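You operate a simulated robot arm through the tools that you are given. There is no shell and no other tool.

Carry out the task below with a simulated two-armed robot. There is one attempt and no reset: what you move stays moved.

## Task
Load small cartons 75 and 56 on the hand cart, roll it to the yellow line and brake it.
Fine: Both go on the top tray; turn the hand cart brake off to roll. Set down upright: what you pick out.

Only the result counts: the job must be done as asked and must still hold three seconds after the hand-in. Knocking over, shifting, dropping, spilling or breaking anything else fails it.

## Robot
Two 7-joint arms with fingered hands on one trunk, on a base that moves. Base frame: it is fixed to the floor where the robot stands at the start and does not move with it; the origin is under the middle of the robot, x ahead of it, y to its left, z up. Lengths are in mm, angles in degrees, forces in N, time in s.
The left shoulder is at the start at [117, 187, 1029], the right one opposite. With the tool pointing down near the work surface each hand reaches from about 100 to 780 mm from the robot's upright axis, wherever it stands, measured 20 degrees to its own side. Places, roughly: hand cart [-2200, 2000, 500]; hand cart brake [-2200, 1600, 700]; small carton [-2750, 0, 500]; top tray of the cart [-2200, 2000, 700]. Payload 3.6 kg a hand.
The TCP of each hand is the grasp point between the finger pads, 26 mm short of the fingertips. In the tool frame z runs along the fingers and y along their closing line. The gripper opens to 88 mm; its body begins 30 mm behind the TCP. The gripper is a hand of 3 fingers: y runs from the thumb to the fingers, the wrist lies at [-17, -98, -164] in the tool frame, and closing takes about 1.5 s.
Orientation is that of the tool frame in the base frame, as a unit quaternion [w, x, y, z]. With the fingers straight down and the wrist toward the robot, the tool's x, y and z point along [0, 1, 0], [1, 0, 0] and [0, 0, -1] of the base frame.

## Interface
- The arms move only by the tool nudge_tool. It takes "left_plan", "right_plan" or both (then of equal length, played together; a hand with none holds still); each is a list of rows, each a list of 6 numbers: the turn, a rotation vector about the tool's x, y, z in degrees, then the shift along the tool's x, y, z in m. In form: [[rx, ry, rz, dx, dy, dz], ...]. A call has 1 to 20 rows; each row is the pose to reach, as a shift and turn from the pose commanded when the call began, along the tool's axes at that moment. "left_jaw" and "right_jaw" are, for a hand that has rows, the opening, from 0 (shut) to 1 (fully open), set as the call begins (left out, the last holds). Each row takes 0.2 s and may step no farther than 50 mm and 8.6 degrees from the row before; otherwise, or with a gripper value out of range, the whole call is refused. A pose out of reach is approached as far as the arm can. The call stops where the force on the tool passes 90 N (or 10 N more than at its start, if that is more) or the arm is blocked; 0.2 s more then pass. The fingers move at their own pace (about 153 mm/s each) and stop on an object; they squeeze with about 32 N. The grip force told is the motor's: it shows also when the fingers shut on nothing. Time passes only in rows, and 0.2 s behind the last, so rows that repeat a pose let the fingers close. It gives the time, the measured TCP pose, the force on the tool (base axes), the opening and the grip force at its end, in the units of the frame above (readings bear some noise), with the torque about the TCP (base axes, N m) and any sound that the robot's microphone picked up.
- Cameras (640 x 400 px; columns grow to the right, rows downward): "scene" is now at [273.3, -4.7, 912.1]; the picture's right is [-0.07, -1.00, 0.00], its down [-0.51, 0.04, -0.86] and it looks along [0.86, -0.06, -0.51] (base axes); focal length 214 px, centre (320, 200). "left" rides on the left gripper at [-56, -80, -102] in its tool frame; the picture's right is [-0.73, -0.32, 0.60], its down [0.62, -0.67, 0.41] and it looks along [0.27, 0.68, 0.69] (tool axes); focal length 247 px, centre (320, 200). "right" rides on the right gripper at [56, -80, -102] in its tool frame; the picture's right is [-0.73, 0.32, -0.60], its down [-0.62, -0.67, 0.41] and it looks along [-0.27, 0.68, 0.69] (tool axes); focal length 247 px, centre (320, 200). There is no depth. A picture from a camera that has moved, and an enlarged one, comes with that camera's place and axes in the base frame and with its lens.
- grab_frame(camera): a new picture of that camera. The clock stands still meanwhile.
- lift_body(by): moves the trunk up (or, below 0, down) by that many mm; the arms and the scene camera ride with it, the base frame stays. It gives what a move gives, with no picture.
- base_move(legs): drives the robot by 1 to 6 legs, each [ahead, left, turn to the left] in mm, mm and degrees, along the robot's own axes; the way and the turn of a leg run together, so that a leg with both is an arc; at most 1500 mm and 180 degrees a leg. The arms and the cameras ride along, it lands a little off, and it stops where it bumps. It gives what a move gives.
- curl_fingers(fingers, thumb_bend, thumb_turn, hand): sets how far each is bent, from 0 (flat) to 1 (curled in); at 0.3 the hand is open as for a grip, at 0.7 the pads meet at the TCP. One left out holds its place. A second passes; each finger stops where it meets its share of the squeeze, and holds until it gets a number again. A gripper value or a shape takes the hand back. It gives what a move gives, with no picture; readings hold the bend of each and the force on the fingers (four entries, about 0 where the hand has none), thumb and palm. thumb_turn goes from beside the hand (0) to across from the fingers (1), as for a grip.
- set_grasp(shape, hand): the hand has 3 fingers and takes this shape, open, in about a second: jaw (thumb against the fingers, like two jaws); tri (thumb and two fingers); tip (a fingertip pinch); poke (one finger out to press); point (the index stretched); flat (the hand flat); cup (the hand cupped); fist (a fist). The gripper value then closes the fingers along that shape, each until it touches; the sizes above hold for jaw. It gives what a move gives, with no picture.
- turn_head(pan, tilt): turns the head with the scene camera to pan (to the left, within 60 degrees either way) and tilt (down, from -29 to 69), counted from straight ahead of the robot (the tilt from the chest, where the trunk bows). It gives what a move gives.
- enlarge(camera, box): a new picture of the part [left, top, right, bottom] of that camera's present view, enlarged. The clock stands still meanwhile.
- sign_off(): hands the job in; it is judged then, once.

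Nothing tells you exact positions but the pictures and the camera data. Unless the task says otherwise, let go and move clear before handing in.

The tools are called after "Call:" as a command line: name --argument value ..., lists and objects as JSON in quotes. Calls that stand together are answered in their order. nudge_tool: Moves the arms, as the interface text tells. Its arguments: {"type":"object","properties":{"left_plan":{"type":"array","items":{"type":"array","items":{"type":"number"}}},"left_jaw":{"type":"number"},"right_plan":{"type":"array","items":{"type":"array","items":{"type":"number"}}},"right_jaw":{"type":"number"}},"required":[]} The other tools are called the same way: lift_body (by) moves the trunk up or down; set_grasp (shape, hand) gives the hand a shape; curl_fingers (fingers, thumb_bend, thumb_turn, hand) moves the fingers one by one; base_move (legs) drives the base; turn_head (pan, tilt) turns the head that bears the scene camera; grab_frame (camera) takes a picture; enlarge (camera, box) takes an enlarged picture of a part of a camera's view; sign_off () hands the job in.

At the start:

```text
t: 0.0
left_ee_pos: [506.1, 265.7, 800.0]
left_ee_rot: [0.0, 0.707, 0.707, 0.0]
left_wrist_force: [0.0, 0.2, 0.6]
left_moment: [0.07, -0.03, -0.01]
left_width: 87.9
left_finger_force: 0.1
left_shape: jaw
left_bend: [0.3, 0.3, 0.98]
left_finger forces: [0.0, 0.1, 0.0, 0.0, 0.0, 0.0]
right_ee_pos: [507.8, -254.0, 799.0]
right_ee_rot: [0.0, 0.708, 0.706, 0.0]
right_wrist_force: [0.1, -0.4, 0.2]
right_moment: [0.02, 0.0, -0.03]
right_width: 87.9
right_finger_force: 0.0
right_shape: jaw
right_bend: [0.3, 0.3, 0.98]
right_finger forces: [0.1, 0.1, 0.1, 0.0, 0.1, 0.1]
trunk travel left (down, up): [-175.0, 582.0]
robot x, y, heading: [-1.7, 0.4, -0.1]
head pan, tilt (commanded): [-4.0, 30.9]
```

scene: 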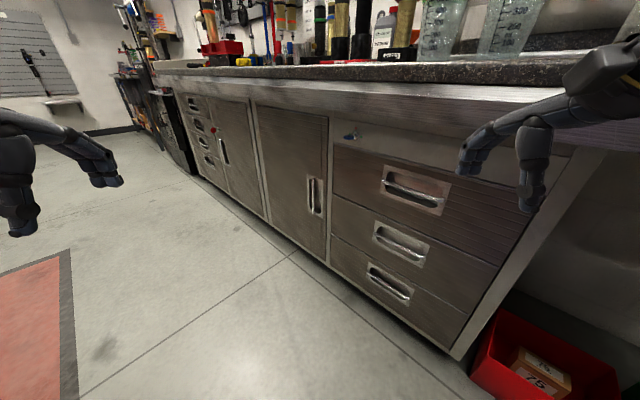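
right: 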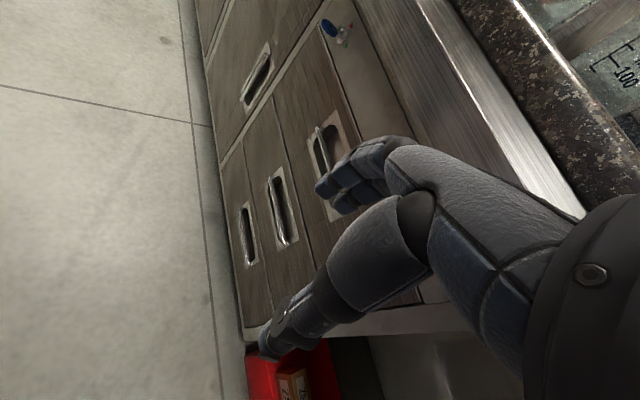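
left: 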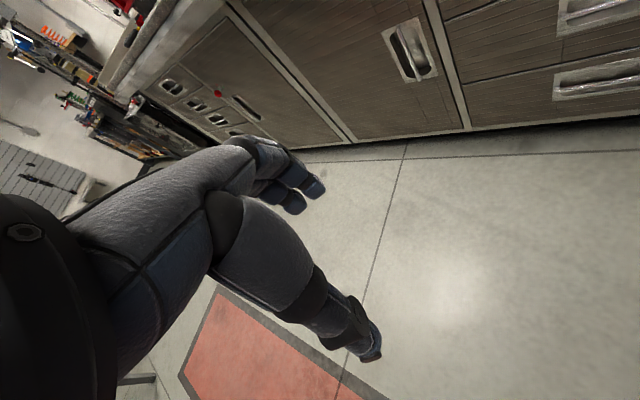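

I see a workbench ahead with a red bin (holding a carton marked "75"-ish) at its right end; the cart and the small cartons should be behind me. I'll look around with the head first, without driving.

Call:
enlarge --camera "scene" --box '[440, 280, 640, 400]'

Call:
turn_head --pan 60 --tilt 15

Call:
grab_frame --camera "scene"

Call:
turn_head --pan -60 --tilt 20

Call:
grab_frame --camera "scene"

```text
3.20 times, centred on (540, 340) of scene
camera zoom: at [273.3, -4.7, 912.1], right [-0.07, -1.0, 0.0], down [-0.51, 0.04, -0.86], along [0.86, -0.06, -0.51], focal length 686 px, centre (-384, -248)
```

zoom: 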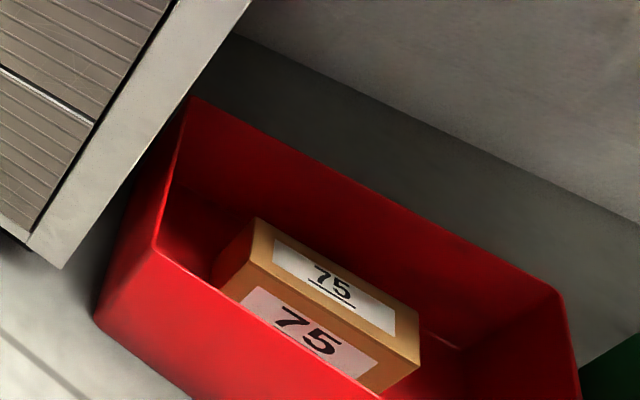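

```text
t: 1.4
left_ee_pos: [504.8, 266.3, 799.3]
left_ee_rot: [0.001, 0.707, 0.707, 0.0]
left_wrist_force: [-0.9, 0.0, 0.6]
left_moment: [-0.03, 0.01, 0.03]
left_width: 87.6
left_finger_force: 0.1
left_shape: jaw
left_bend: [0.3, 0.3, 0.98]
left_finger forces: [0.1, 0.0, 0.0, 0.0, 0.0, 0.1]
right_ee_pos: [508.4, -254.3, 799.7]
right_ee_rot: [0.0, 0.707, 0.707, 0.0]
right_wrist_force: [0.1, -0.9, -0.6]
right_moment: [0.0, 0.0, 0.05]
right_width: 87.8
right_finger_force: 0.1
right_shape: jaw
right_bend: [0.3, 0.3, 0.98]
right_finger forces: [0.0, 0.0, 0.1, 0.0, 0.0, 0.0]
trunk travel left (down, up): [-175.0, 582.0]
robot x, y, heading: [2.7, 1.2, 0.0]
head pan, tilt (commanded): [60.0, 15.0]
```

```text
taken
camera scene: at [230.2, 82.5, 937.7], right [0.87, -0.5, 0.0], down [-0.13, -0.22, -0.97], along [0.48, 0.84, -0.26], focal length 214 px, centre (320, 200)
```

scene: 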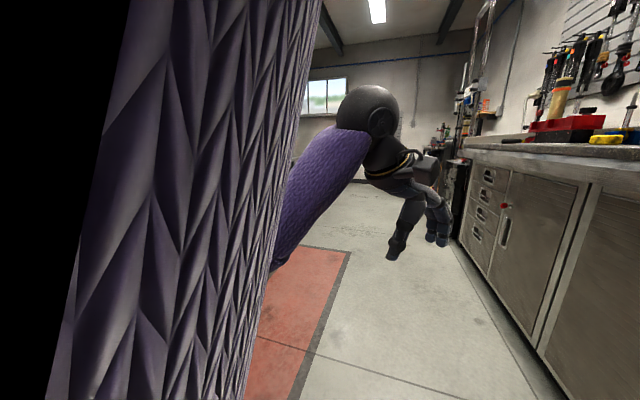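

```text
t: 3.4
left_ee_pos: [505.1, 267.5, 800.7]
left_ee_rot: [0.0, 0.707, 0.707, 0.0]
left_wrist_force: [-0.3, -0.6, -0.2]
left_moment: [-0.02, -0.03, 0.0]
left_width: 87.9
left_finger_force: 0.0
left_shape: jaw
left_bend: [0.3, 0.3, 0.98]
left_finger forces: [0.0, 0.0, 0.1, 0.1, 0.1, 0.0]
right_ee_pos: [509.0, -253.5, 799.4]
right_ee_rot: [0.0, 0.707, 0.707, 0.0]
right_wrist_force: [0.6, 0.0, -0.9]
right_moment: [-0.03, 0.01, 0.03]
right_width: 87.7
right_finger_force: 0.2
right_shape: jaw
right_bend: [0.3, 0.3, 0.98]
right_finger forces: [0.0, 0.0, 0.1, 0.0, 0.1, 0.1]
trunk travel left (down, up): [-175.0, 582.0]
robot x, y, heading: [-0.8, 1.1, -0.2]
head pan, tilt (commanded): [-60.0, 20.0]
```

```text
taken
camera scene: at [230.1, -79.0, 929.6], right [-0.87, -0.5, 0.0], down [-0.17, 0.3, -0.94], along [0.47, -0.81, -0.34], focal length 214 px, centre (320, 200)
```

scene: 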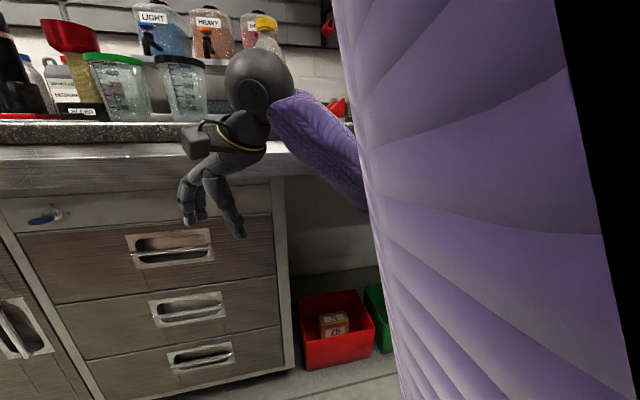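

The cartons should lie behind me at about (-2750, 0). The bench runs obliquely on my right-front; turning left in place is clear, so I'll turn and look.

Call:
turn_head --pan 0 --tilt 15

Call:
base_move --legs '[[0, 0, 90]]'

Call:
grab_frame --camera "scene"

```text
t: 4.7
left_ee_pos: [504.7, 265.0, 800.1]
left_ee_rot: [0.0, 0.707, 0.707, 0.0]
left_wrist_force: [0.4, 0.2, 0.0]
left_moment: [0.04, 0.0, 0.04]
left_width: 87.9
left_finger_force: 0.0
left_shape: jaw
left_bend: [0.3, 0.3, 0.98]
left_finger forces: [0.0, 0.0, 0.1, 0.1, 0.0, 0.0]
right_ee_pos: [508.6, -254.6, 800.6]
right_ee_rot: [0.0, 0.707, 0.708, 0.0]
right_wrist_force: [0.1, 0.8, -0.1]
right_moment: [-0.01, 0.04, -0.01]
right_width: 87.6
right_finger_force: 0.0
right_shape: jaw
right_bend: [0.3, 0.3, 0.98]
right_finger forces: [0.1, 0.0, 0.0, 0.0, 0.0, 0.0]
trunk travel left (down, up): [-175.0, 582.0]
robot x, y, heading: [-0.1, -3.3, -0.2]
head pan, tilt (commanded): [0.0, 15.0]
```

```text
t: 8.9
left_ee_pos: [-269.5, 502.8, 799.4]
left_ee_rot: [0.0, -0.005, 1.0, 0.0]
left_wrist_force: [0.1, 0.0, -0.2]
left_moment: [0.0, 0.0, -0.01]
left_width: 87.6
left_finger_force: 0.1
left_shape: jaw
left_bend: [0.3, 0.3, 0.98]
left_finger forces: [0.0, 0.0, 0.0, 0.0, 0.0, 0.0]
right_ee_pos: [248.7, 509.7, 799.8]
right_ee_rot: [0.0, -0.003, 1.0, 0.0]
right_wrist_force: [-0.2, 1.5, 0.4]
right_moment: [-0.01, 0.02, 0.0]
right_width: 87.8
right_finger_force: 0.1
right_shape: jaw
right_bend: [0.3, 0.3, 0.98]
right_finger forces: [0.0, 0.0, 0.0, 0.0, 0.0, 0.0]
trunk travel left (down, up): [-175.0, 582.0]
robot x, y, heading: [2.2, 1.1, 90.4]
head pan, tilt (commanded): [0.0, 15.0]
```

```text
taken
camera scene: at [-0.2, 276.2, 937.7], right [1.0, 0.01, 0.0], down [0.0, -0.26, -0.97], along [-0.01, 0.97, -0.26], focal length 214 px, centre (320, 200)
```

scene: 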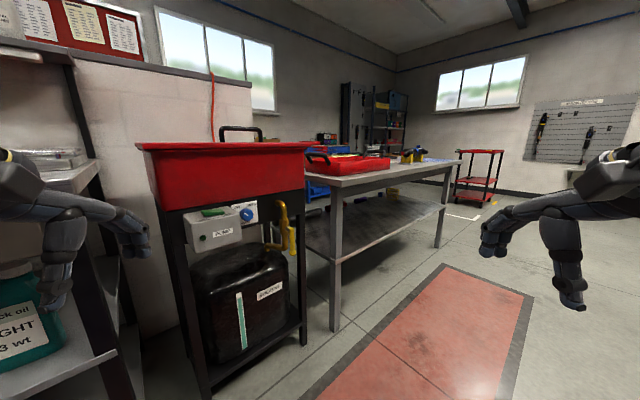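

I see a parts washer and shelf at front-left, a bench, a red cart far ahead-right. I'll check the left camera before turning further left past the shelf.

Call:
grab_frame --camera "left"

Call:
turn_head --pan 45 --tilt 30

Call:
grab_frame --camera "scene"

```text
taken
camera left: at [-212.5, 423.7, 901.9], right [0.74, -0.31, -0.6], down [-0.62, -0.67, -0.41], along [-0.27, 0.67, -0.69], focal length 247 px, centre (320, 200)
```

left: 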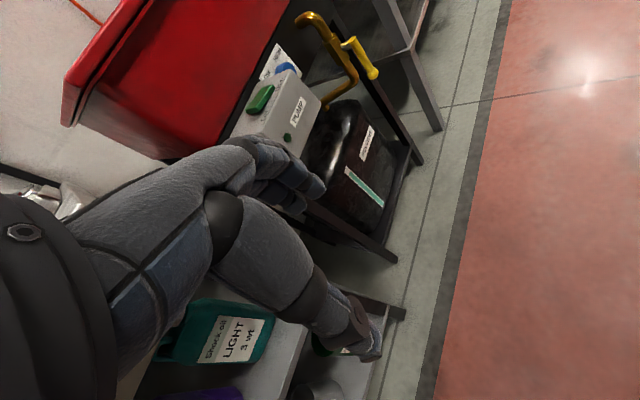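

```text
t: 10.0
left_ee_pos: [-272.0, 503.3, 799.6]
left_ee_rot: [0.0, -0.005, 1.0, -0.001]
left_wrist_force: [0.2, 0.6, 0.4]
left_moment: [0.0, 0.0, -0.03]
left_width: 87.6
left_finger_force: 0.2
left_shape: jaw
left_bend: [0.3, 0.3, 0.98]
left_finger forces: [0.0, 0.0, 0.1, 0.1, 0.0, 0.1]
right_ee_pos: [248.9, 510.9, 800.2]
right_ee_rot: [0.0, -0.005, 1.0, 0.0]
right_wrist_force: [0.8, 0.7, 0.8]
right_moment: [0.0, 0.01, 0.02]
right_width: 87.7
right_finger_force: 0.2
right_shape: jaw
right_bend: [0.3, 0.3, 0.98]
right_finger forces: [0.1, 0.2, 0.0, 0.1, 0.0, 0.1]
trunk travel left (down, up): [-175.0, 582.0]
robot x, y, heading: [-0.7, 2.3, 90.0]
head pan, tilt (commanded): [45.0, 30.0]
```

```text
taken
camera scene: at [-63.8, 246.2, 913.6], right [0.7, 0.71, 0.0], down [0.36, -0.35, -0.87], along [-0.62, 0.61, -0.5], focal length 214 px, centre (320, 200)
```

scene: 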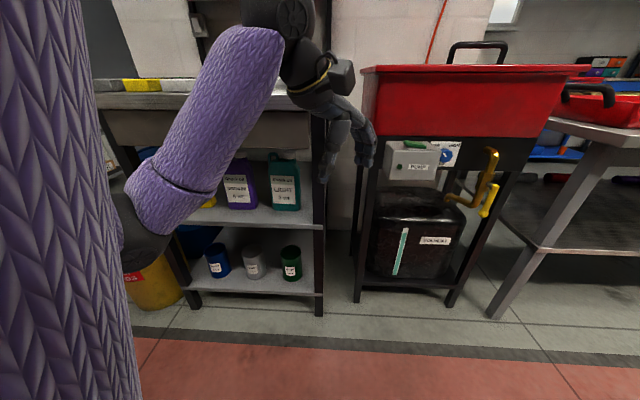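

The shelf front is about 0.8 m from my axis and the hands sweep about 0.62 m, so turning on is clear. I'll turn another 90° left.

Call:
turn_head --pan 0 --tilt 15

Call:
base_move --legs '[[0, 0, 45], [0, 0, 45]]'

Call:
grab_frame --camera "scene"

```text
t: 11.1
left_ee_pos: [-270.4, 503.3, 799.9]
left_ee_rot: [-0.001, -0.005, 1.0, 0.0]
left_wrist_force: [0.0, 0.3, -0.2]
left_moment: [-0.02, 0.01, 0.01]
left_width: 87.8
left_finger_force: 0.1
left_shape: jaw
left_bend: [0.3, 0.3, 0.98]
left_finger forces: [0.1, 0.0, 0.0, 0.1, 0.1, 0.0]
right_ee_pos: [249.7, 511.2, 798.4]
right_ee_rot: [-0.001, -0.004, 1.0, 0.0]
right_wrist_force: [-0.3, -0.5, 0.8]
right_moment: [-0.01, -0.02, 0.0]
right_width: 87.9
right_finger_force: 0.1
right_shape: jaw
right_bend: [0.3, 0.3, 0.98]
right_finger forces: [0.0, 0.0, 0.0, 0.1, 0.0, 0.1]
trunk travel left (down, up): [-175.0, 582.0]
robot x, y, heading: [-0.1, -3.1, 90.6]
head pan, tilt (commanded): [0.0, 15.0]
```

```text
t: 15.7
left_ee_pos: [-497.1, -280.9, 799.2]
left_ee_rot: [0.0, 0.718, -0.696, 0.0]
left_wrist_force: [0.1, 1.1, 0.1]
left_moment: [0.0, -0.03, -0.02]
left_width: 87.4
left_finger_force: 0.1
left_shape: jaw
left_bend: [0.3, 0.3, 0.98]
left_finger forces: [0.0, 0.0, 0.0, 0.0, 0.0, 0.1]
right_ee_pos: [-517.2, 237.7, 799.2]
right_ee_rot: [0.0, 0.719, -0.695, 0.0]
right_wrist_force: [0.6, -0.1, 0.4]
right_moment: [0.02, -0.02, 0.05]
right_width: 87.8
right_finger_force: 0.1
right_shape: jaw
right_bend: [0.3, 0.3, 0.98]
right_finger forces: [0.1, 0.0, 0.0, 0.1, 0.1, 0.1]
trunk travel left (down, up): [-175.0, 582.0]
robot x, y, heading: [1.0, -1.5, -178.3]
head pan, tilt (commanded): [0.0, 15.0]
```

```text
taken
camera scene: at [-272.1, -6.8, 937.7], right [-0.03, 1.0, 0.0], down [0.26, 0.01, -0.97], along [-0.97, -0.03, -0.26], focal length 214 px, centre (320, 200)
```

scene: 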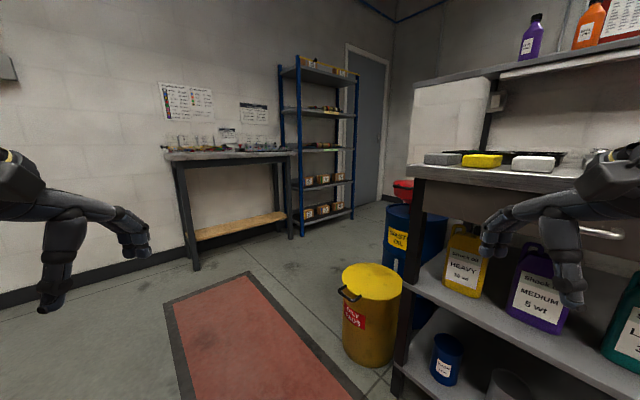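

I see a blue rack with cartons on its lower shelves straight ahead (~-2.75 m). Let me zoom in on it.

Call:
enlarge --camera "scene" --box '[270, 140, 400, 230]'

Call:
enlarge --camera "scene" --box '[260, 40, 420, 140]'

Call:
turn_head --pan -50 --tilt 10

Call:
grab_frame --camera "scene"

Call:
turn_head --pan 50 --tilt 20

Call:
grab_frame --camera "scene"

```text
4.44 times, centred on (335, 185) of scene
camera zoom: at [-272.1, -6.8, 937.7], right [-0.03, 1.0, 0.0], down [0.26, 0.01, -0.97], along [-0.97, -0.03, -0.26], focal length 953 px, centre (253, 267)
```

zoom: 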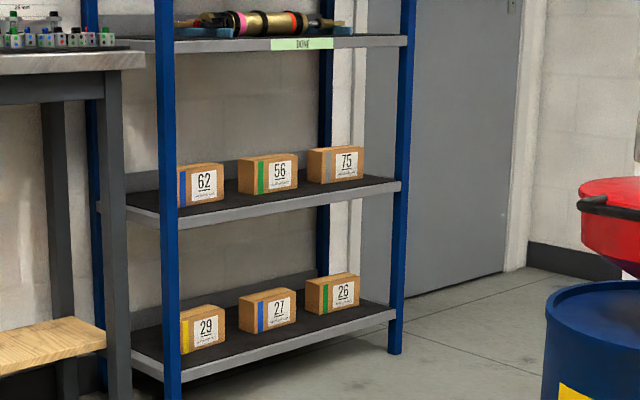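

```text
4.00 times, centred on (340, 90) of scene
camera zoom: at [-272.1, -6.8, 937.7], right [-0.03, 1.0, 0.0], down [0.26, 0.01, -0.97], along [-0.97, -0.03, -0.26], focal length 858 px, centre (240, 640)
```

zoom: 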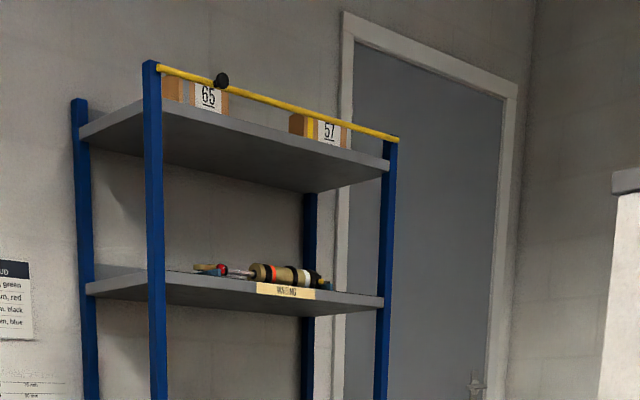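

```text
t: 16.9
left_ee_pos: [-496.1, -281.2, 799.4]
left_ee_rot: [0.0, 0.718, -0.696, 0.0]
left_wrist_force: [0.8, 0.4, 0.5]
left_moment: [0.0, -0.01, 0.02]
left_width: 88.1
left_finger_force: 0.0
left_shape: jaw
left_bend: [0.3, 0.3, 0.98]
left_finger forces: [0.0, 0.0, 0.0, 0.0, 0.0, 0.1]
right_ee_pos: [-515.1, 238.5, 799.7]
right_ee_rot: [0.0, 0.718, -0.696, 0.0]
right_wrist_force: [0.2, 0.2, 0.0]
right_moment: [0.05, 0.0, -0.01]
right_width: 87.8
right_finger_force: 0.1
right_shape: jaw
right_bend: [0.3, 0.3, 0.98]
right_finger forces: [0.1, 0.0, 0.0, 0.0, 0.1, 0.0]
trunk travel left (down, up): [-175.0, 582.0]
robot x, y, heading: [0.7, 1.1, -178.1]
head pan, tilt (commanded): [-50.0, 10.0]
```

```text
taken
camera scene: at [-240.8, 65.4, 945.9], right [0.75, 0.67, 0.0], down [0.12, -0.13, -0.98], along [-0.66, 0.73, -0.17], focal length 214 px, centre (320, 200)
```

scene: 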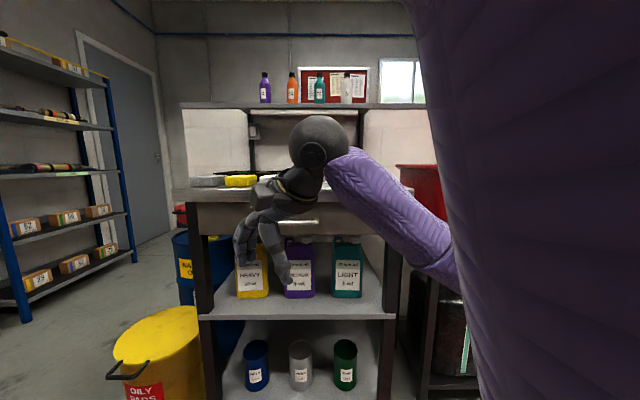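

```text
t: 18.6
left_ee_pos: [-497.8, -280.9, 799.7]
left_ee_rot: [0.001, 0.718, -0.696, -0.001]
left_wrist_force: [0.5, -0.1, 0.3]
left_moment: [-0.01, 0.02, 0.01]
left_width: 87.9
left_finger_force: 0.1
left_shape: jaw
left_bend: [0.3, 0.3, 0.98]
left_finger forces: [0.0, 0.0, 0.0, 0.0, 0.1, 0.1]
right_ee_pos: [-515.9, 238.4, 799.9]
right_ee_rot: [-0.001, 0.718, -0.696, 0.0]
right_wrist_force: [0.0, -0.9, 0.6]
right_moment: [-0.02, -0.02, 0.01]
right_width: 87.7
right_finger_force: 0.1
right_shape: jaw
right_bend: [0.3, 0.3, 0.98]
right_finger forces: [0.0, 0.0, 0.0, 0.0, 0.1, 0.0]
trunk travel left (down, up): [-175.0, 582.0]
robot x, y, heading: [3.1, 3.6, -178.2]
head pan, tilt (commanded): [50.0, 20.0]
```

```text
taken
camera scene: at [-236.5, -77.1, 929.6], right [-0.79, 0.62, 0.0], down [0.21, 0.27, -0.94], along [-0.58, -0.74, -0.34], focal length 214 px, centre (320, 200)
```

scene: 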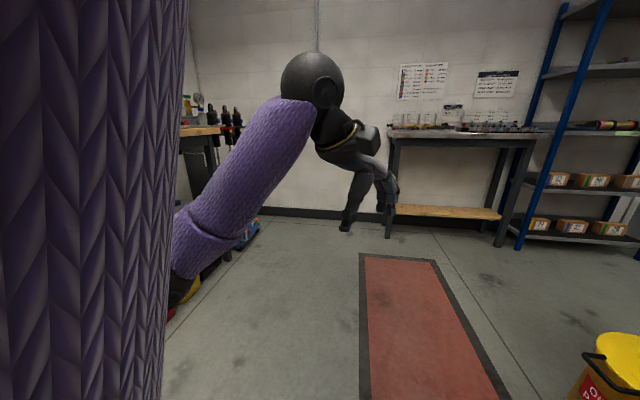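

The middle shelf of the blue rack holds 62, 56 and 75 (left to right). I estimate the rack front line from (-2420,-270) to (-2870,320). I'll drive past the yellow bin with a wide berth and then look for the hand cart to the right.

Call:
turn_head --pan 0 --tilt 20

Call:
base_move --legs '[[1100, 450, 0]]'

Call:
grab_frame --camera "scene"

Call:
turn_head --pan -55 --tilt 15

Call:
grab_frame --camera "scene"

```text
t: 19.8
left_ee_pos: [-497.0, -281.0, 800.1]
left_ee_rot: [0.001, 0.718, -0.696, 0.0]
left_wrist_force: [0.3, -0.4, -0.2]
left_moment: [0.04, 0.0, -0.01]
left_width: 87.6
left_finger_force: 0.0
left_shape: jaw
left_bend: [0.3, 0.3, 0.98]
left_finger forces: [0.1, 0.1, 0.1, 0.0, 0.0, 0.0]
right_ee_pos: [-515.5, 238.9, 801.1]
right_ee_rot: [-0.001, 0.718, -0.696, 0.001]
right_wrist_force: [0.1, 0.3, 0.2]
right_moment: [0.01, -0.01, 0.03]
right_width: 87.7
right_finger_force: 0.0
right_shape: jaw
right_bend: [0.3, 0.3, 0.98]
right_finger forces: [0.0, 0.0, 0.0, 0.1, 0.0, 0.0]
trunk travel left (down, up): [-175.0, 582.0]
robot x, y, heading: [-0.7, 0.4, -178.0]
head pan, tilt (commanded): [0.0, 20.0]
```

```text
t: 25.9
left_ee_pos: [-1593.9, -764.5, 799.2]
left_ee_rot: [-0.001, 0.715, -0.699, 0.0]
left_wrist_force: [-0.5, 0.9, 0.1]
left_moment: [0.01, 0.0, -0.02]
left_width: 87.7
left_finger_force: 0.0
left_shape: jaw
left_bend: [0.3, 0.3, 0.98]
left_finger forces: [0.0, 0.1, 0.0, 0.1, 0.0, 0.1]
right_ee_pos: [-1608.4, -245.4, 799.1]
right_ee_rot: [0.001, 0.715, -0.7, 0.0]
right_wrist_force: [0.2, 1.7, 0.5]
right_moment: [0.05, -0.01, -0.03]
right_width: 87.8
right_finger_force: 0.0
right_shape: jaw
right_bend: [0.3, 0.3, 0.98]
right_finger forces: [0.0, 0.0, 0.0, 0.0, 0.0, 0.0]
trunk travel left (down, up): [-175.0, 582.0]
robot x, y, heading: [-1093.7, -489.2, -179.0]
head pan, tilt (commanded): [0.0, 20.0]
```

```text
taken
camera scene: at [-1365.8, -493.9, 929.6], right [-0.02, 1.0, 0.0], down [0.34, 0.01, -0.94], along [-0.94, -0.02, -0.34], focal length 214 px, centre (320, 200)
```

scene: 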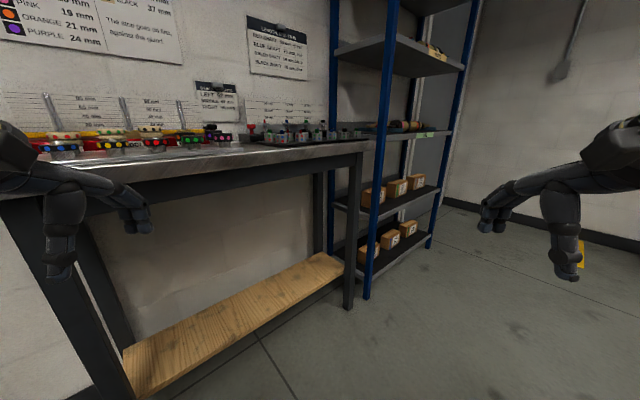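

```text
t: 27.1
left_ee_pos: [-1593.7, -766.5, 799.3]
left_ee_rot: [0.0, 0.715, -0.699, 0.0]
left_wrist_force: [-1.0, 0.6, -0.4]
left_moment: [0.01, 0.01, 0.0]
left_width: 87.8
left_finger_force: 0.1
left_shape: jaw
left_bend: [0.3, 0.3, 0.98]
left_finger forces: [0.0, 0.1, 0.0, 0.0, 0.1, 0.1]
right_ee_pos: [-1606.2, -245.0, 799.1]
right_ee_rot: [0.0, 0.714, -0.7, -0.001]
right_wrist_force: [0.8, 0.4, 0.1]
right_moment: [-0.01, 0.0, -0.02]
right_width: 87.6
right_finger_force: 0.1
right_shape: jaw
right_bend: [0.3, 0.3, 0.98]
right_finger forces: [0.0, 0.1, 0.0, 0.0, 0.0, 0.0]
trunk travel left (down, up): [-175.0, 582.0]
robot x, y, heading: [-1098.0, -488.0, -179.1]
head pan, tilt (commanded): [-55.0, 15.0]
```

```text
taken
camera scene: at [-1327.9, -416.6, 937.7], right [0.81, 0.59, 0.0], down [0.15, -0.21, -0.97], along [-0.57, 0.78, -0.26], focal length 214 px, centre (320, 200)
```

scene: 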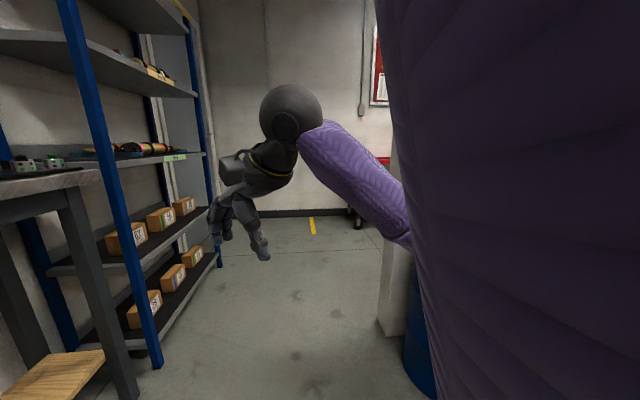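

The yellow line appears on the floor near (-2780, 1400) and a cart wheel near (-2400, 1830), behind a partition. I'll turn right to face that way and look.

Call:
turn_head --pan 0 --tilt 18

Call:
base_move --legs '[[0, 0, -55], [600, 100, 0]]'

Call:
grab_frame --camera "scene"

```text
t: 28.4
left_ee_pos: [-1593.8, -767.3, 800.6]
left_ee_rot: [0.0, 0.714, -0.7, -0.001]
left_wrist_force: [0.3, -0.6, 0.7]
left_moment: [0.0, -0.01, 0.0]
left_width: 87.9
left_finger_force: 0.0
left_shape: jaw
left_bend: [0.3, 0.3, 0.98]
left_finger forces: [0.0, 0.0, 0.1, 0.1, 0.0, 0.0]
right_ee_pos: [-1607.7, -247.0, 799.5]
right_ee_rot: [-0.001, 0.714, -0.7, 0.001]
right_wrist_force: [-0.6, -0.1, 1.3]
right_moment: [-0.04, 0.02, 0.01]
right_width: 87.7
right_finger_force: 0.0
right_shape: jaw
right_bend: [0.3, 0.3, 0.98]
right_finger forces: [0.1, 0.0, 0.1, 0.0, 0.1, 0.0]
trunk travel left (down, up): [-175.0, 582.0]
robot x, y, heading: [-1092.1, -490.5, -179.0]
head pan, tilt (commanded): [0.0, 18.0]
```

```text
t: 33.8
left_ee_pos: [-2006.3, 117.5, 800.7]
left_ee_rot: [0.004, -0.318, 0.948, 0.004]
left_wrist_force: [-0.2, -0.4, 0.8]
left_moment: [0.02, 0.0, -0.02]
left_width: 87.9
left_finger_force: 0.1
left_shape: jaw
left_bend: [0.3, 0.3, 0.98]
left_finger forces: [0.0, 0.0, 0.0, 0.0, 0.1, 0.0]
right_ee_pos: [-1591.5, 426.4, 797.3]
right_ee_rot: [0.009, -0.325, 0.946, -0.005]
right_wrist_force: [-4.0, -0.9, -1.6]
right_moment: [0.08, -0.22, 0.08]
right_width: 87.8
right_finger_force: 0.1
right_shape: jaw
right_bend: [0.3, 0.3, 0.98]
right_finger forces: [0.0, 0.0, 0.0, 0.0, 0.1, 4.0]
trunk travel left (down, up): [-175.0, 582.0]
robot x, y, heading: [-1486.6, -119.4, 127.0]
head pan, tilt (commanded): [0.0, 18.0]
stopped in leg 2: the robot was blocked; the commanded pose is now the measured one
```

```text
taken
camera scene: at [-1652.6, 92.4, 935.1], right [0.8, 0.6, 0.01], down [0.19, -0.24, -0.95], along [-0.57, 0.76, -0.3], focal length 214 px, centre (320, 200)
```

scene: 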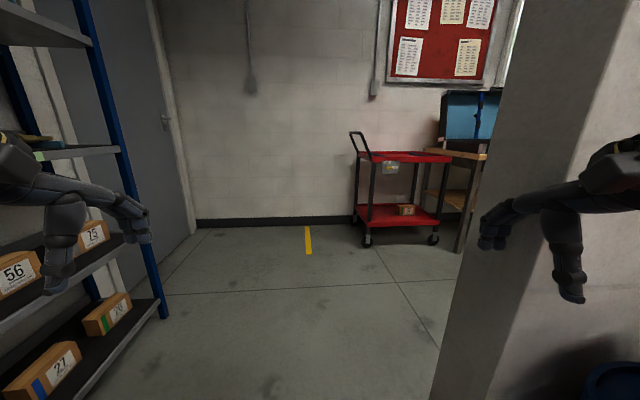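

I see the red two-tier hand cart ahead, with the yellow line to its left, but the drive was blocked with a light touch at my right hand. I'll check the right camera.

Call:
grab_frame --camera "right"

Call:
turn_head --pan -45 --tilt 30

Call:
grab_frame --camera "scene"

```text
taken
camera right: at [-1588.3, 328.7, 899.1], right [0.37, 0.7, 0.6], down [0.91, -0.14, -0.39], along [-0.19, 0.69, -0.69], focal length 247 px, centre (320, 200)
```

right: 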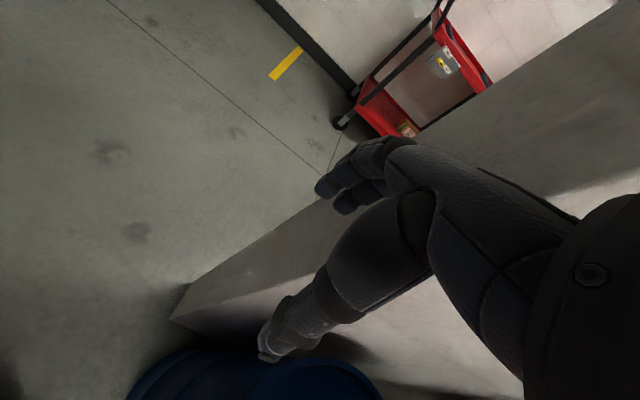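

```text
t: 34.9
left_ee_pos: [-2005.2, 116.3, 800.9]
left_ee_rot: [0.003, -0.318, 0.948, 0.004]
left_wrist_force: [0.1, 0.0, -0.2]
left_moment: [0.01, 0.0, 0.02]
left_width: 87.7
left_finger_force: 0.1
left_shape: jaw
left_bend: [0.3, 0.3, 0.98]
left_finger forces: [0.0, 0.0, 0.0, 0.0, 0.0, 0.0]
right_ee_pos: [-1591.1, 425.9, 796.7]
right_ee_rot: [0.008, -0.324, 0.946, -0.006]
right_wrist_force: [-5.0, -1.2, 0.5]
right_moment: [0.11, -0.33, 0.17]
right_width: 87.9
right_finger_force: 0.0
right_shape: jaw
right_bend: [0.3, 0.3, 0.98]
right_finger forces: [0.0, 0.0, 0.1, 0.0, 0.0, 4.8]
trunk travel left (down, up): [-175.0, 582.0]
robot x, y, heading: [-1486.5, -120.0, 127.2]
head pan, tilt (commanded): [-45.0, 30.0]
```

```text
taken
camera scene: at [-1583.2, 107.6, 916.2], right [0.99, -0.14, 0.0], down [-0.07, -0.49, -0.87], along [0.12, 0.86, -0.49], focal length 214 px, centre (320, 200)
```

scene: 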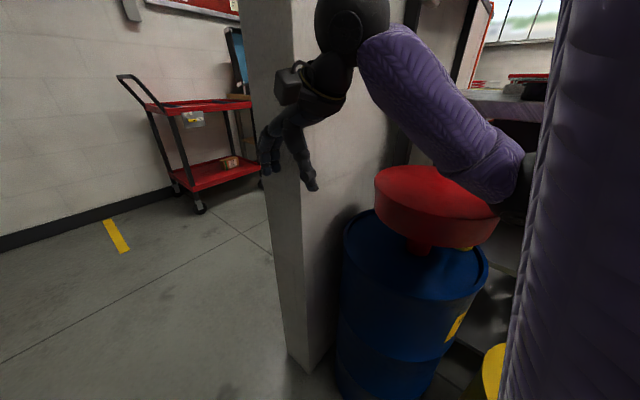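

The back of my right hand was against the fixed pillar; nothing movable seems touched. I'll slide left and back off, then zoom on the cart.

Call:
base_move --legs '[[-60, 250, 0]]'

Call:
turn_head --pan 0 --tilt 18

Call:
grab_frame --camera "scene"

Call:
enlarge --camera "scene" --box '[300, 120, 480, 260]'

```text
t: 36.8
left_ee_pos: [-2169.2, -76.6, 798.6]
left_ee_rot: [0.0, -0.319, 0.948, -0.001]
left_wrist_force: [-0.7, 0.0, -0.8]
left_moment: [0.0, -0.03, -0.02]
left_width: 87.8
left_finger_force: 0.1
left_shape: jaw
left_bend: [0.3, 0.3, 0.98]
left_finger forces: [0.0, 0.0, 0.1, 0.0, 0.0, 0.1]
right_ee_pos: [-1754.0, 235.6, 790.5]
right_ee_rot: [0.004, -0.324, 0.946, -0.011]
right_wrist_force: [0.3, -0.6, -0.2]
right_moment: [-0.02, -0.03, 0.01]
right_width: 88.1
right_finger_force: 0.1
right_shape: jaw
right_bend: [0.3, 0.3, 0.98]
right_finger forces: [0.0, 0.1, 0.1, 0.1, 0.0, 0.0]
trunk travel left (down, up): [-175.0, 582.0]
robot x, y, heading: [-1651.7, -317.1, 127.0]
head pan, tilt (commanded): [-45.0, 30.0]
```

```text
t: 37.9
left_ee_pos: [-2169.2, -75.3, 800.1]
left_ee_rot: [0.0, -0.319, 0.948, -0.001]
left_wrist_force: [-0.3, -0.3, 1.0]
left_moment: [0.0, 0.02, 0.02]
left_width: 87.9
left_finger_force: 0.0
left_shape: jaw
left_bend: [0.3, 0.3, 0.98]
left_finger forces: [0.0, 0.0, 0.0, 0.0, 0.1, 0.0]
right_ee_pos: [-1754.7, 235.3, 791.8]
right_ee_rot: [0.005, -0.326, 0.945, -0.01]
right_wrist_force: [0.2, -0.4, 0.3]
right_moment: [0.04, -0.02, 0.0]
right_width: 87.7
right_finger_force: 0.0
right_shape: jaw
right_bend: [0.3, 0.3, 0.98]
right_finger forces: [0.1, 0.0, 0.1, 0.0, 0.0, 0.0]
trunk travel left (down, up): [-175.0, 582.0]
robot x, y, heading: [-1650.6, -316.1, 127.2]
head pan, tilt (commanded): [0.0, 18.0]
```

```text
taken
camera scene: at [-1815.7, -97.8, 932.8], right [0.8, 0.6, 0.0], down [0.19, -0.25, -0.95], along [-0.57, 0.76, -0.31], focal length 214 px, centre (320, 200)
```

scene: 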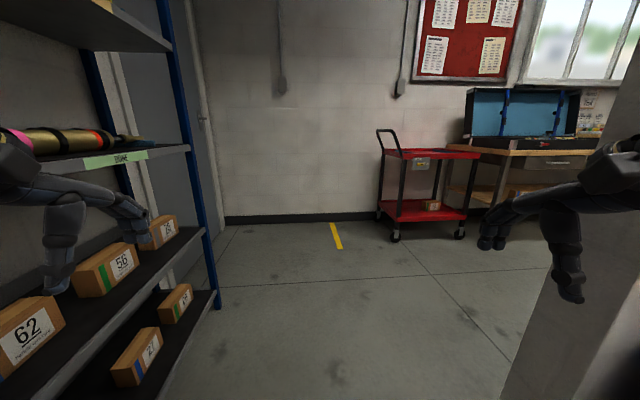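

```text
2.86 times, centred on (390, 190) of scene
camera zoom: at [-1815.7, -97.8, 932.8], right [0.8, 0.6, 0.0], down [0.19, -0.25, -0.95], along [-0.57, 0.76, -0.31], focal length 613 px, centre (120, 229)
```

zoom: 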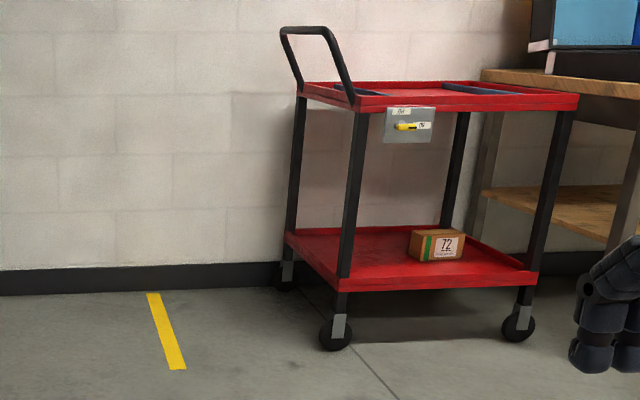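

The hand cart stands against the back wall with its brake plate (yellow lever) on the near side by the handle; the yellow strip is about 0.5 m to its left. Cartons 56 and 75 are on the middle shelf (z≈500). I'll zoom on them and drive straight ahead between rack and wall end.

Call:
enlarge --camera "scene" --box '[0, 200, 240, 350]'

Call:
enlarge --camera "scene" --box '[400, 145, 450, 180]'

Call:
base_move --legs '[[960, -10, 2.4]]'

Call:
grab_frame --camera "scene"

```text
2.67 times, centred on (120, 275) of scene
camera zoom: at [-1815.7, -97.8, 932.8], right [0.8, 0.6, 0.0], down [0.19, -0.25, -0.95], along [-0.57, 0.76, -0.31], focal length 572 px, centre (853, 0)
```

zoom: 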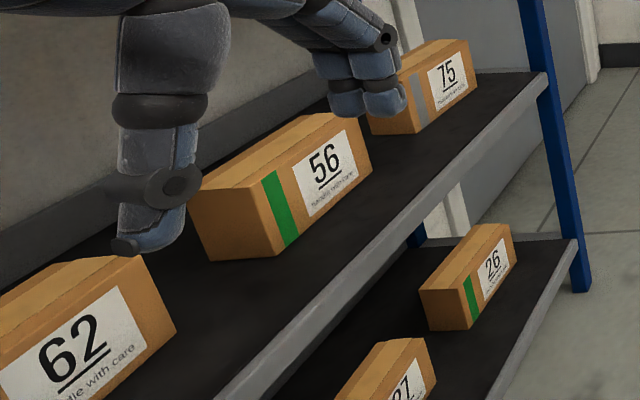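

```text
11.43 times, centred on (425, 162) of scene
camera zoom: at [-1815.7, -97.8, 932.8], right [0.8, 0.6, 0.0], down [0.19, -0.25, -0.95], along [-0.57, 0.76, -0.31], focal length 2451 px, centre (-880, 629)
```

zoom: 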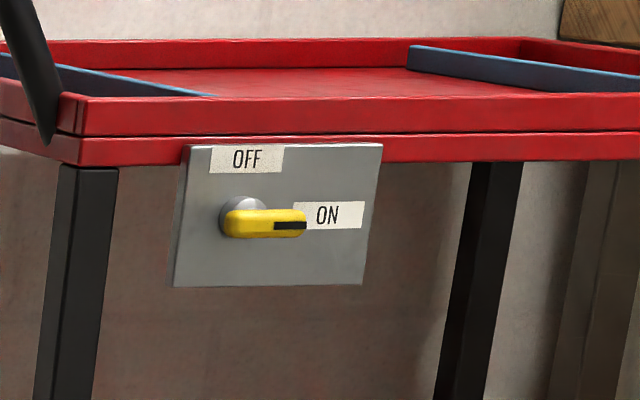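

```text
t: 42.9
left_ee_pos: [-2763.2, 676.8, 799.0]
left_ee_rot: [0.0, -0.333, 0.943, -0.001]
left_wrist_force: [-0.4, -0.5, 0.7]
left_moment: [0.0, -0.01, 0.01]
left_width: 87.8
left_finger_force: 0.0
left_shape: jaw
left_bend: [0.3, 0.3, 0.98]
left_finger forces: [0.0, 0.0, 0.0, 0.0, 0.1, 0.0]
right_ee_pos: [-2358.8, 998.7, 790.5]
right_ee_rot: [0.006, -0.338, 0.941, -0.009]
right_wrist_force: [1.0, -0.2, -0.3]
right_moment: [-0.01, 0.0, -0.03]
right_width: 87.9
right_finger_force: 0.0
right_shape: jaw
right_bend: [0.3, 0.3, 0.98]
right_finger forces: [0.0, 0.0, 0.0, 0.1, 0.1, 0.1]
trunk travel left (down, up): [-175.0, 582.0]
robot x, y, heading: [-2239.8, 446.3, 128.5]
head pan, tilt (commanded): [0.0, 18.0]
```

```text
taken
camera scene: at [-2408.8, 665.0, 932.8], right [0.78, 0.63, 0.0], down [0.19, -0.24, -0.95], along [-0.6, 0.74, -0.31], focal length 214 px, centre (320, 200)
```

scene: 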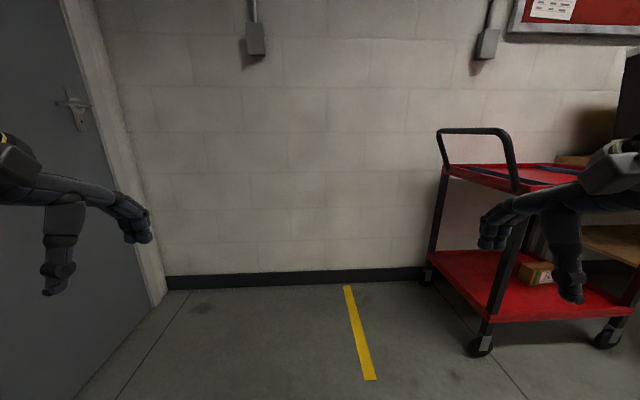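

The brake lever points right to ON; OFF is straight up. The line lies ~0.52 m left of the cart's left wheels. I'll shift right a bit for clearance and turn left to face the rack.

Call:
base_move --legs '[[0, -190, 0], [0, 0, 46.5], [0, 0, 47]]'

Call:
turn_head --pan 0 --tilt 30

Call:
grab_frame --camera "scene"

```text
t: 48.8
left_ee_pos: [-2273.6, 21.3, 799.4]
left_ee_rot: [0.0, 0.921, -0.389, 0.0]
left_wrist_force: [0.5, 0.5, -0.1]
left_moment: [0.04, 0.0, 0.01]
left_width: 87.7
left_finger_force: 0.1
left_shape: jaw
left_bend: [0.3, 0.3, 0.98]
left_finger forces: [0.0, 0.1, 0.1, 0.0, 0.1, 0.0]
right_ee_pos: [-2631.5, 395.8, 790.5]
right_ee_rot: [-0.011, 0.923, -0.384, 0.003]
right_wrist_force: [-0.3, -0.3, -0.3]
right_moment: [-0.02, -0.01, 0.01]
right_width: 88.0
right_finger_force: 0.0
right_shape: jaw
right_bend: [0.3, 0.3, 0.98]
right_finger forces: [0.1, 0.0, 0.1, 0.0, 0.1, 0.0]
trunk travel left (down, up): [-175.0, 582.0]
robot x, y, heading: [-2095.2, 563.3, -135.9]
head pan, tilt (commanded): [0.0, 18.0]
```

```text
t: 49.5
left_ee_pos: [-2272.8, 21.6, 799.7]
left_ee_rot: [0.0, 0.921, -0.389, -0.001]
left_wrist_force: [-0.6, -0.5, 0.2]
left_moment: [0.0, -0.01, -0.01]
left_width: 87.7
left_finger_force: 0.0
left_shape: jaw
left_bend: [0.3, 0.3, 0.98]
left_finger forces: [0.0, 0.0, 0.0, 0.0, 0.0, 0.0]
right_ee_pos: [-2632.0, 395.2, 790.6]
right_ee_rot: [-0.011, 0.924, -0.383, 0.003]
right_wrist_force: [-0.5, -0.1, 0.2]
right_moment: [0.01, 0.03, -0.02]
right_width: 87.7
right_finger_force: 0.1
right_shape: jaw
right_bend: [0.3, 0.3, 0.98]
right_finger forces: [0.1, 0.0, 0.1, 0.0, 0.1, 0.0]
trunk travel left (down, up): [-175.0, 582.0]
robot x, y, heading: [-2097.5, 565.5, -135.8]
head pan, tilt (commanded): [0.0, 30.0]
```

```text
taken
camera scene: at [-2288.1, 376.9, 913.6], right [-0.7, 0.72, 0.0], down [0.36, 0.35, -0.87], along [-0.62, -0.6, -0.5], focal length 214 px, centre (320, 200)
```

scene: 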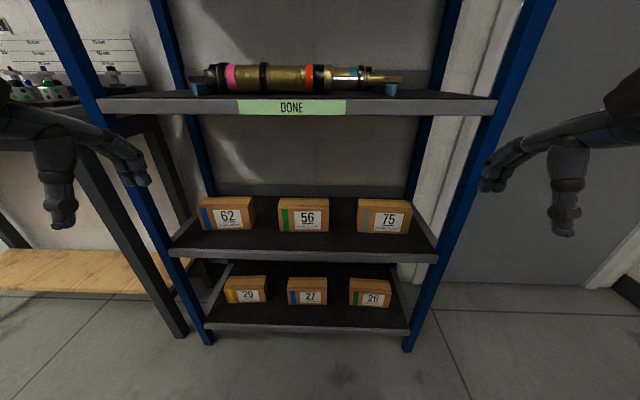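

I'm facing the rack squarely enough. I'll zoom in on the middle shelf to locate the cartons precisely.

Call:
enlarge --camera "scene" --box '[180, 180, 450, 348]'

Call:
enlarge --camera "scene" --box '[260, 185, 420, 265]'

```text
2.37 times, centred on (315, 264) of scene
camera zoom: at [-2288.1, 376.9, 913.6], right [-0.7, 0.72, 0.0], down [0.36, 0.35, -0.87], along [-0.62, -0.6, -0.5], focal length 508 px, centre (332, 48)
```

zoom: 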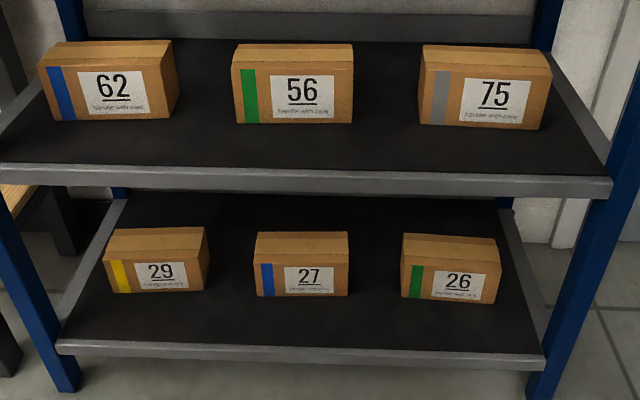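

```text
4.00 times, centred on (340, 225) of scene
camera zoom: at [-2288.1, 376.9, 913.6], right [-0.7, 0.72, 0.0], down [0.36, 0.35, -0.87], along [-0.62, -0.6, -0.5], focal length 858 px, centre (240, 100)
```

zoom: 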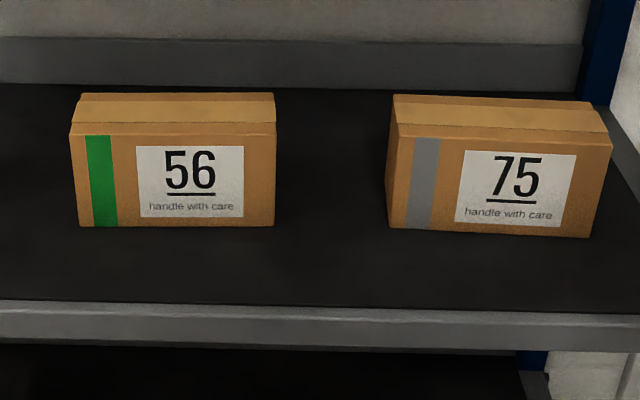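

Carton 56 is ~150 wide × 65 deep × 82 high at 823 mm ahead of my axis, 52 mm left; 75 is at ~190 mm right, turned ~4°. I'll lower the trunk and bring the hands inward so they'll line up with one carton each (left→56, right→75).

Call:
lift_body --by -150

Call:
nudge_tool --left_plan '[[0, 0, 0, -0.04, 0, 0.005], [0, 0, 0, -0.08, 0, 0.01], [0, 0, 0, -0.12, 0, 0.015], [0, 0, 0, -0.147, 0, 0.02]]' --right_plan '[[-0.5, 0.1, 0.3, 0.04, 0, 0.002], [-1.0, 0.1, 0.5, 0.08, 0, 0.005], [-1.3, 0.2, 0.6, 0.11, 0, 0.008], [-1.3, 0.2, 0.6, 0.131, 0.003, 0.011]]' --left_jaw 1 --right_jaw 1

Call:
base_move --legs '[[0, -68, -2]]'

Call:
turn_head --pan 0 --tilt 30

Call:
grab_frame --camera "scene"

```text
t: 51.2
left_ee_pos: [-2275.8, 18.0, 633.3]
left_ee_rot: [-0.021, 0.921, -0.389, 0.009]
left_wrist_force: [-0.6, 0.2, -0.2]
left_moment: [0.03, -0.03, 0.02]
left_width: 87.9
left_finger_force: 0.0
left_shape: jaw
left_bend: [0.3, 0.3, 0.98]
left_finger forces: [0.1, 0.0, 0.0, 0.0, 0.1, 0.0]
right_ee_pos: [-2634.6, 392.5, 630.6]
right_ee_rot: [-0.026, 0.923, -0.384, 0.009]
right_wrist_force: [0.2, -0.4, 0.1]
right_moment: [-0.01, 0.02, -0.03]
right_width: 88.0
right_finger_force: 0.1
right_shape: jaw
right_bend: [0.3, 0.3, 0.98]
right_finger forces: [0.1, 0.0, 0.1, 0.0, 0.1, 0.0]
trunk travel left (down, up): [-25.0, 732.0]
robot x, y, heading: [-2094.8, 562.5, -135.9]
head pan, tilt (commanded): [0.0, 30.0]
```

```text
t: 52.2
left_ee_pos: [-2380.7, 124.6, 614.9]
left_ee_rot: [-0.022, 0.921, -0.389, 0.009]
left_wrist_force: [0.6, -0.3, 0.3]
left_moment: [-0.03, 0.03, 0.0]
left_width: 87.6
left_finger_force: 0.0
left_shape: jaw
left_bend: [0.3, 0.3, 0.98]
left_finger forces: [0.1, 0.0, 0.0, 0.0, 0.1, 0.1]
right_ee_pos: [-2544.3, 298.7, 616.8]
right_ee_rot: [-0.014, 0.921, -0.389, 0.007]
right_wrist_force: [-0.2, 0.2, -0.6]
right_moment: [-0.03, 0.03, 0.01]
right_width: 87.7
right_finger_force: 0.1
right_shape: jaw
right_bend: [0.3, 0.3, 0.98]
right_finger forces: [0.0, 0.0, 0.0, 0.0, 0.0, 0.0]
trunk travel left (down, up): [-25.0, 732.0]
robot x, y, heading: [-2096.8, 568.9, -135.9]
head pan, tilt (commanded): [0.0, 30.0]
```

```text
t: 53.3
left_ee_pos: [-2442.7, 183.4, 615.9]
left_ee_rot: [-0.022, 0.914, -0.405, 0.009]
left_wrist_force: [1.5, 0.3, 0.3]
left_moment: [0.0, 0.0, 0.0]
left_width: 87.7
left_finger_force: 0.1
left_shape: jaw
left_bend: [0.3, 0.3, 0.98]
left_finger forces: [0.0, 0.0, 0.0, 0.0, 0.0, 0.0]
right_ee_pos: [-2600.4, 364.9, 618.3]
right_ee_rot: [-0.014, 0.914, -0.405, 0.006]
right_wrist_force: [-0.6, 0.9, 0.2]
right_moment: [-0.01, 0.0, 0.02]
right_width: 87.9
right_finger_force: 0.1
right_shape: jaw
right_bend: [0.3, 0.3, 0.98]
right_finger forces: [0.1, 0.0, 0.0, 0.0, 0.0, 0.0]
trunk travel left (down, up): [-25.0, 732.0]
robot x, y, heading: [-2144.4, 614.5, -137.6]
head pan, tilt (commanded): [0.0, 30.0]
```

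```text
t: 53.9
left_ee_pos: [-2443.5, 184.3, 615.7]
left_ee_rot: [-0.021, 0.914, -0.405, 0.01]
left_wrist_force: [0.5, -0.9, -0.1]
left_moment: [0.05, 0.0, 0.02]
left_width: 87.7
left_finger_force: 0.0
left_shape: jaw
left_bend: [0.3, 0.3, 0.98]
left_finger forces: [0.1, 0.0, 0.0, 0.0, 0.0, 0.0]
right_ee_pos: [-2599.8, 365.3, 617.5]
right_ee_rot: [-0.015, 0.914, -0.405, 0.008]
right_wrist_force: [-0.4, -0.1, 0.2]
right_moment: [0.01, 0.01, 0.03]
right_width: 87.9
right_finger_force: 0.1
right_shape: jaw
right_bend: [0.3, 0.3, 0.98]
right_finger forces: [0.0, 0.0, 0.1, 0.0, 0.1, 0.0]
trunk travel left (down, up): [-25.0, 732.0]
robot x, y, heading: [-2146.3, 612.8, -137.8]
head pan, tilt (commanded): [0.0, 30.0]
```

```text
taken
camera scene: at [-2365.5, 413.0, 750.6], right [-0.67, 0.74, 0.0], down [0.37, 0.34, -0.87], along [-0.64, -0.58, -0.5], focal length 214 px, centre (320, 200)
```

scene: 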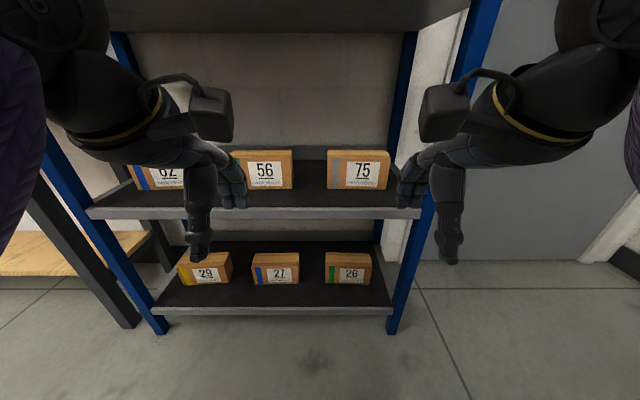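

The trunk bowed slightly when lowered, tilting the tools ~2.5°. Let me zoom in to re-measure the cartons from this lower viewpoint.

Call:
enlarge --camera "scene" --box '[220, 130, 420, 255]'

Call:
grab_frame --camera "left"

Call:
grab_frame --camera "right"

```text
3.20 times, centred on (320, 192) of scene
camera zoom: at [-2365.5, 413.0, 750.6], right [-0.67, 0.74, 0.0], down [0.37, 0.34, -0.87], along [-0.64, -0.58, -0.5], focal length 686 px, centre (320, 224)
```

zoom: 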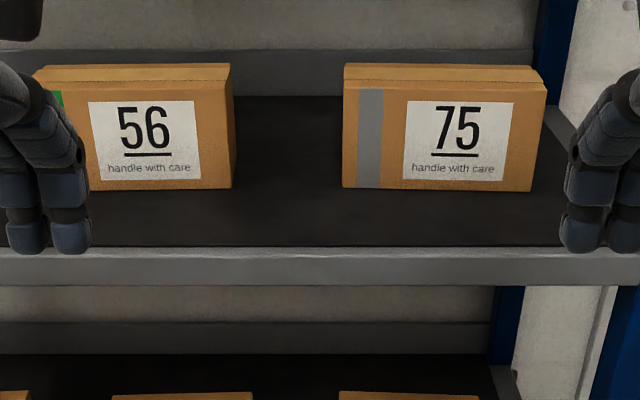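

```text
taken
camera left: at [-2424.2, 276.5, 720.8], right [-0.24, 0.78, -0.58], down [0.93, 0.0, -0.38], along [-0.3, -0.63, -0.72], focal length 247 px, centre (320, 200)
```

left: 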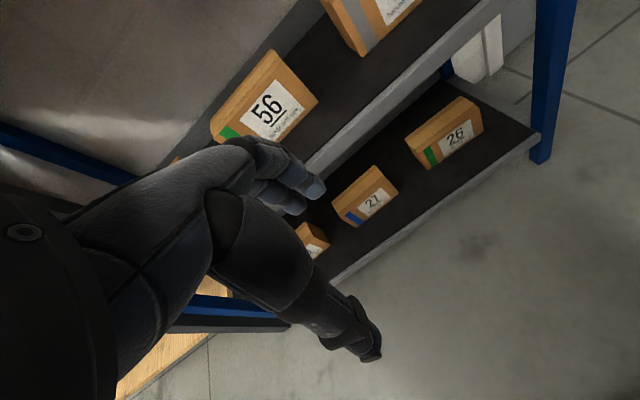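

```text
taken
camera right: at [-2505.9, 375.0, 722.0], right [-0.74, 0.32, 0.59], down [0.08, 0.92, -0.39], along [-0.66, -0.24, -0.71], focal length 247 px, centre (320, 200)
```

right: 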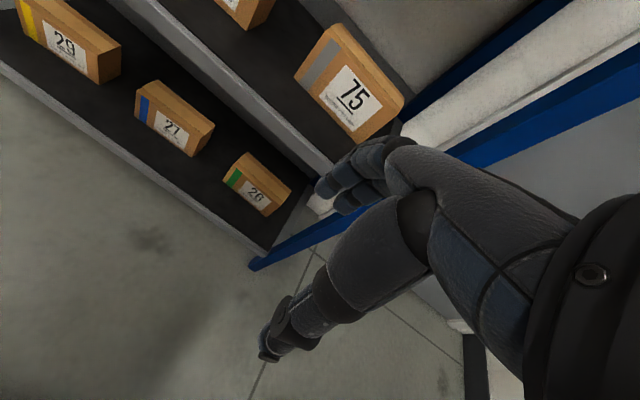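

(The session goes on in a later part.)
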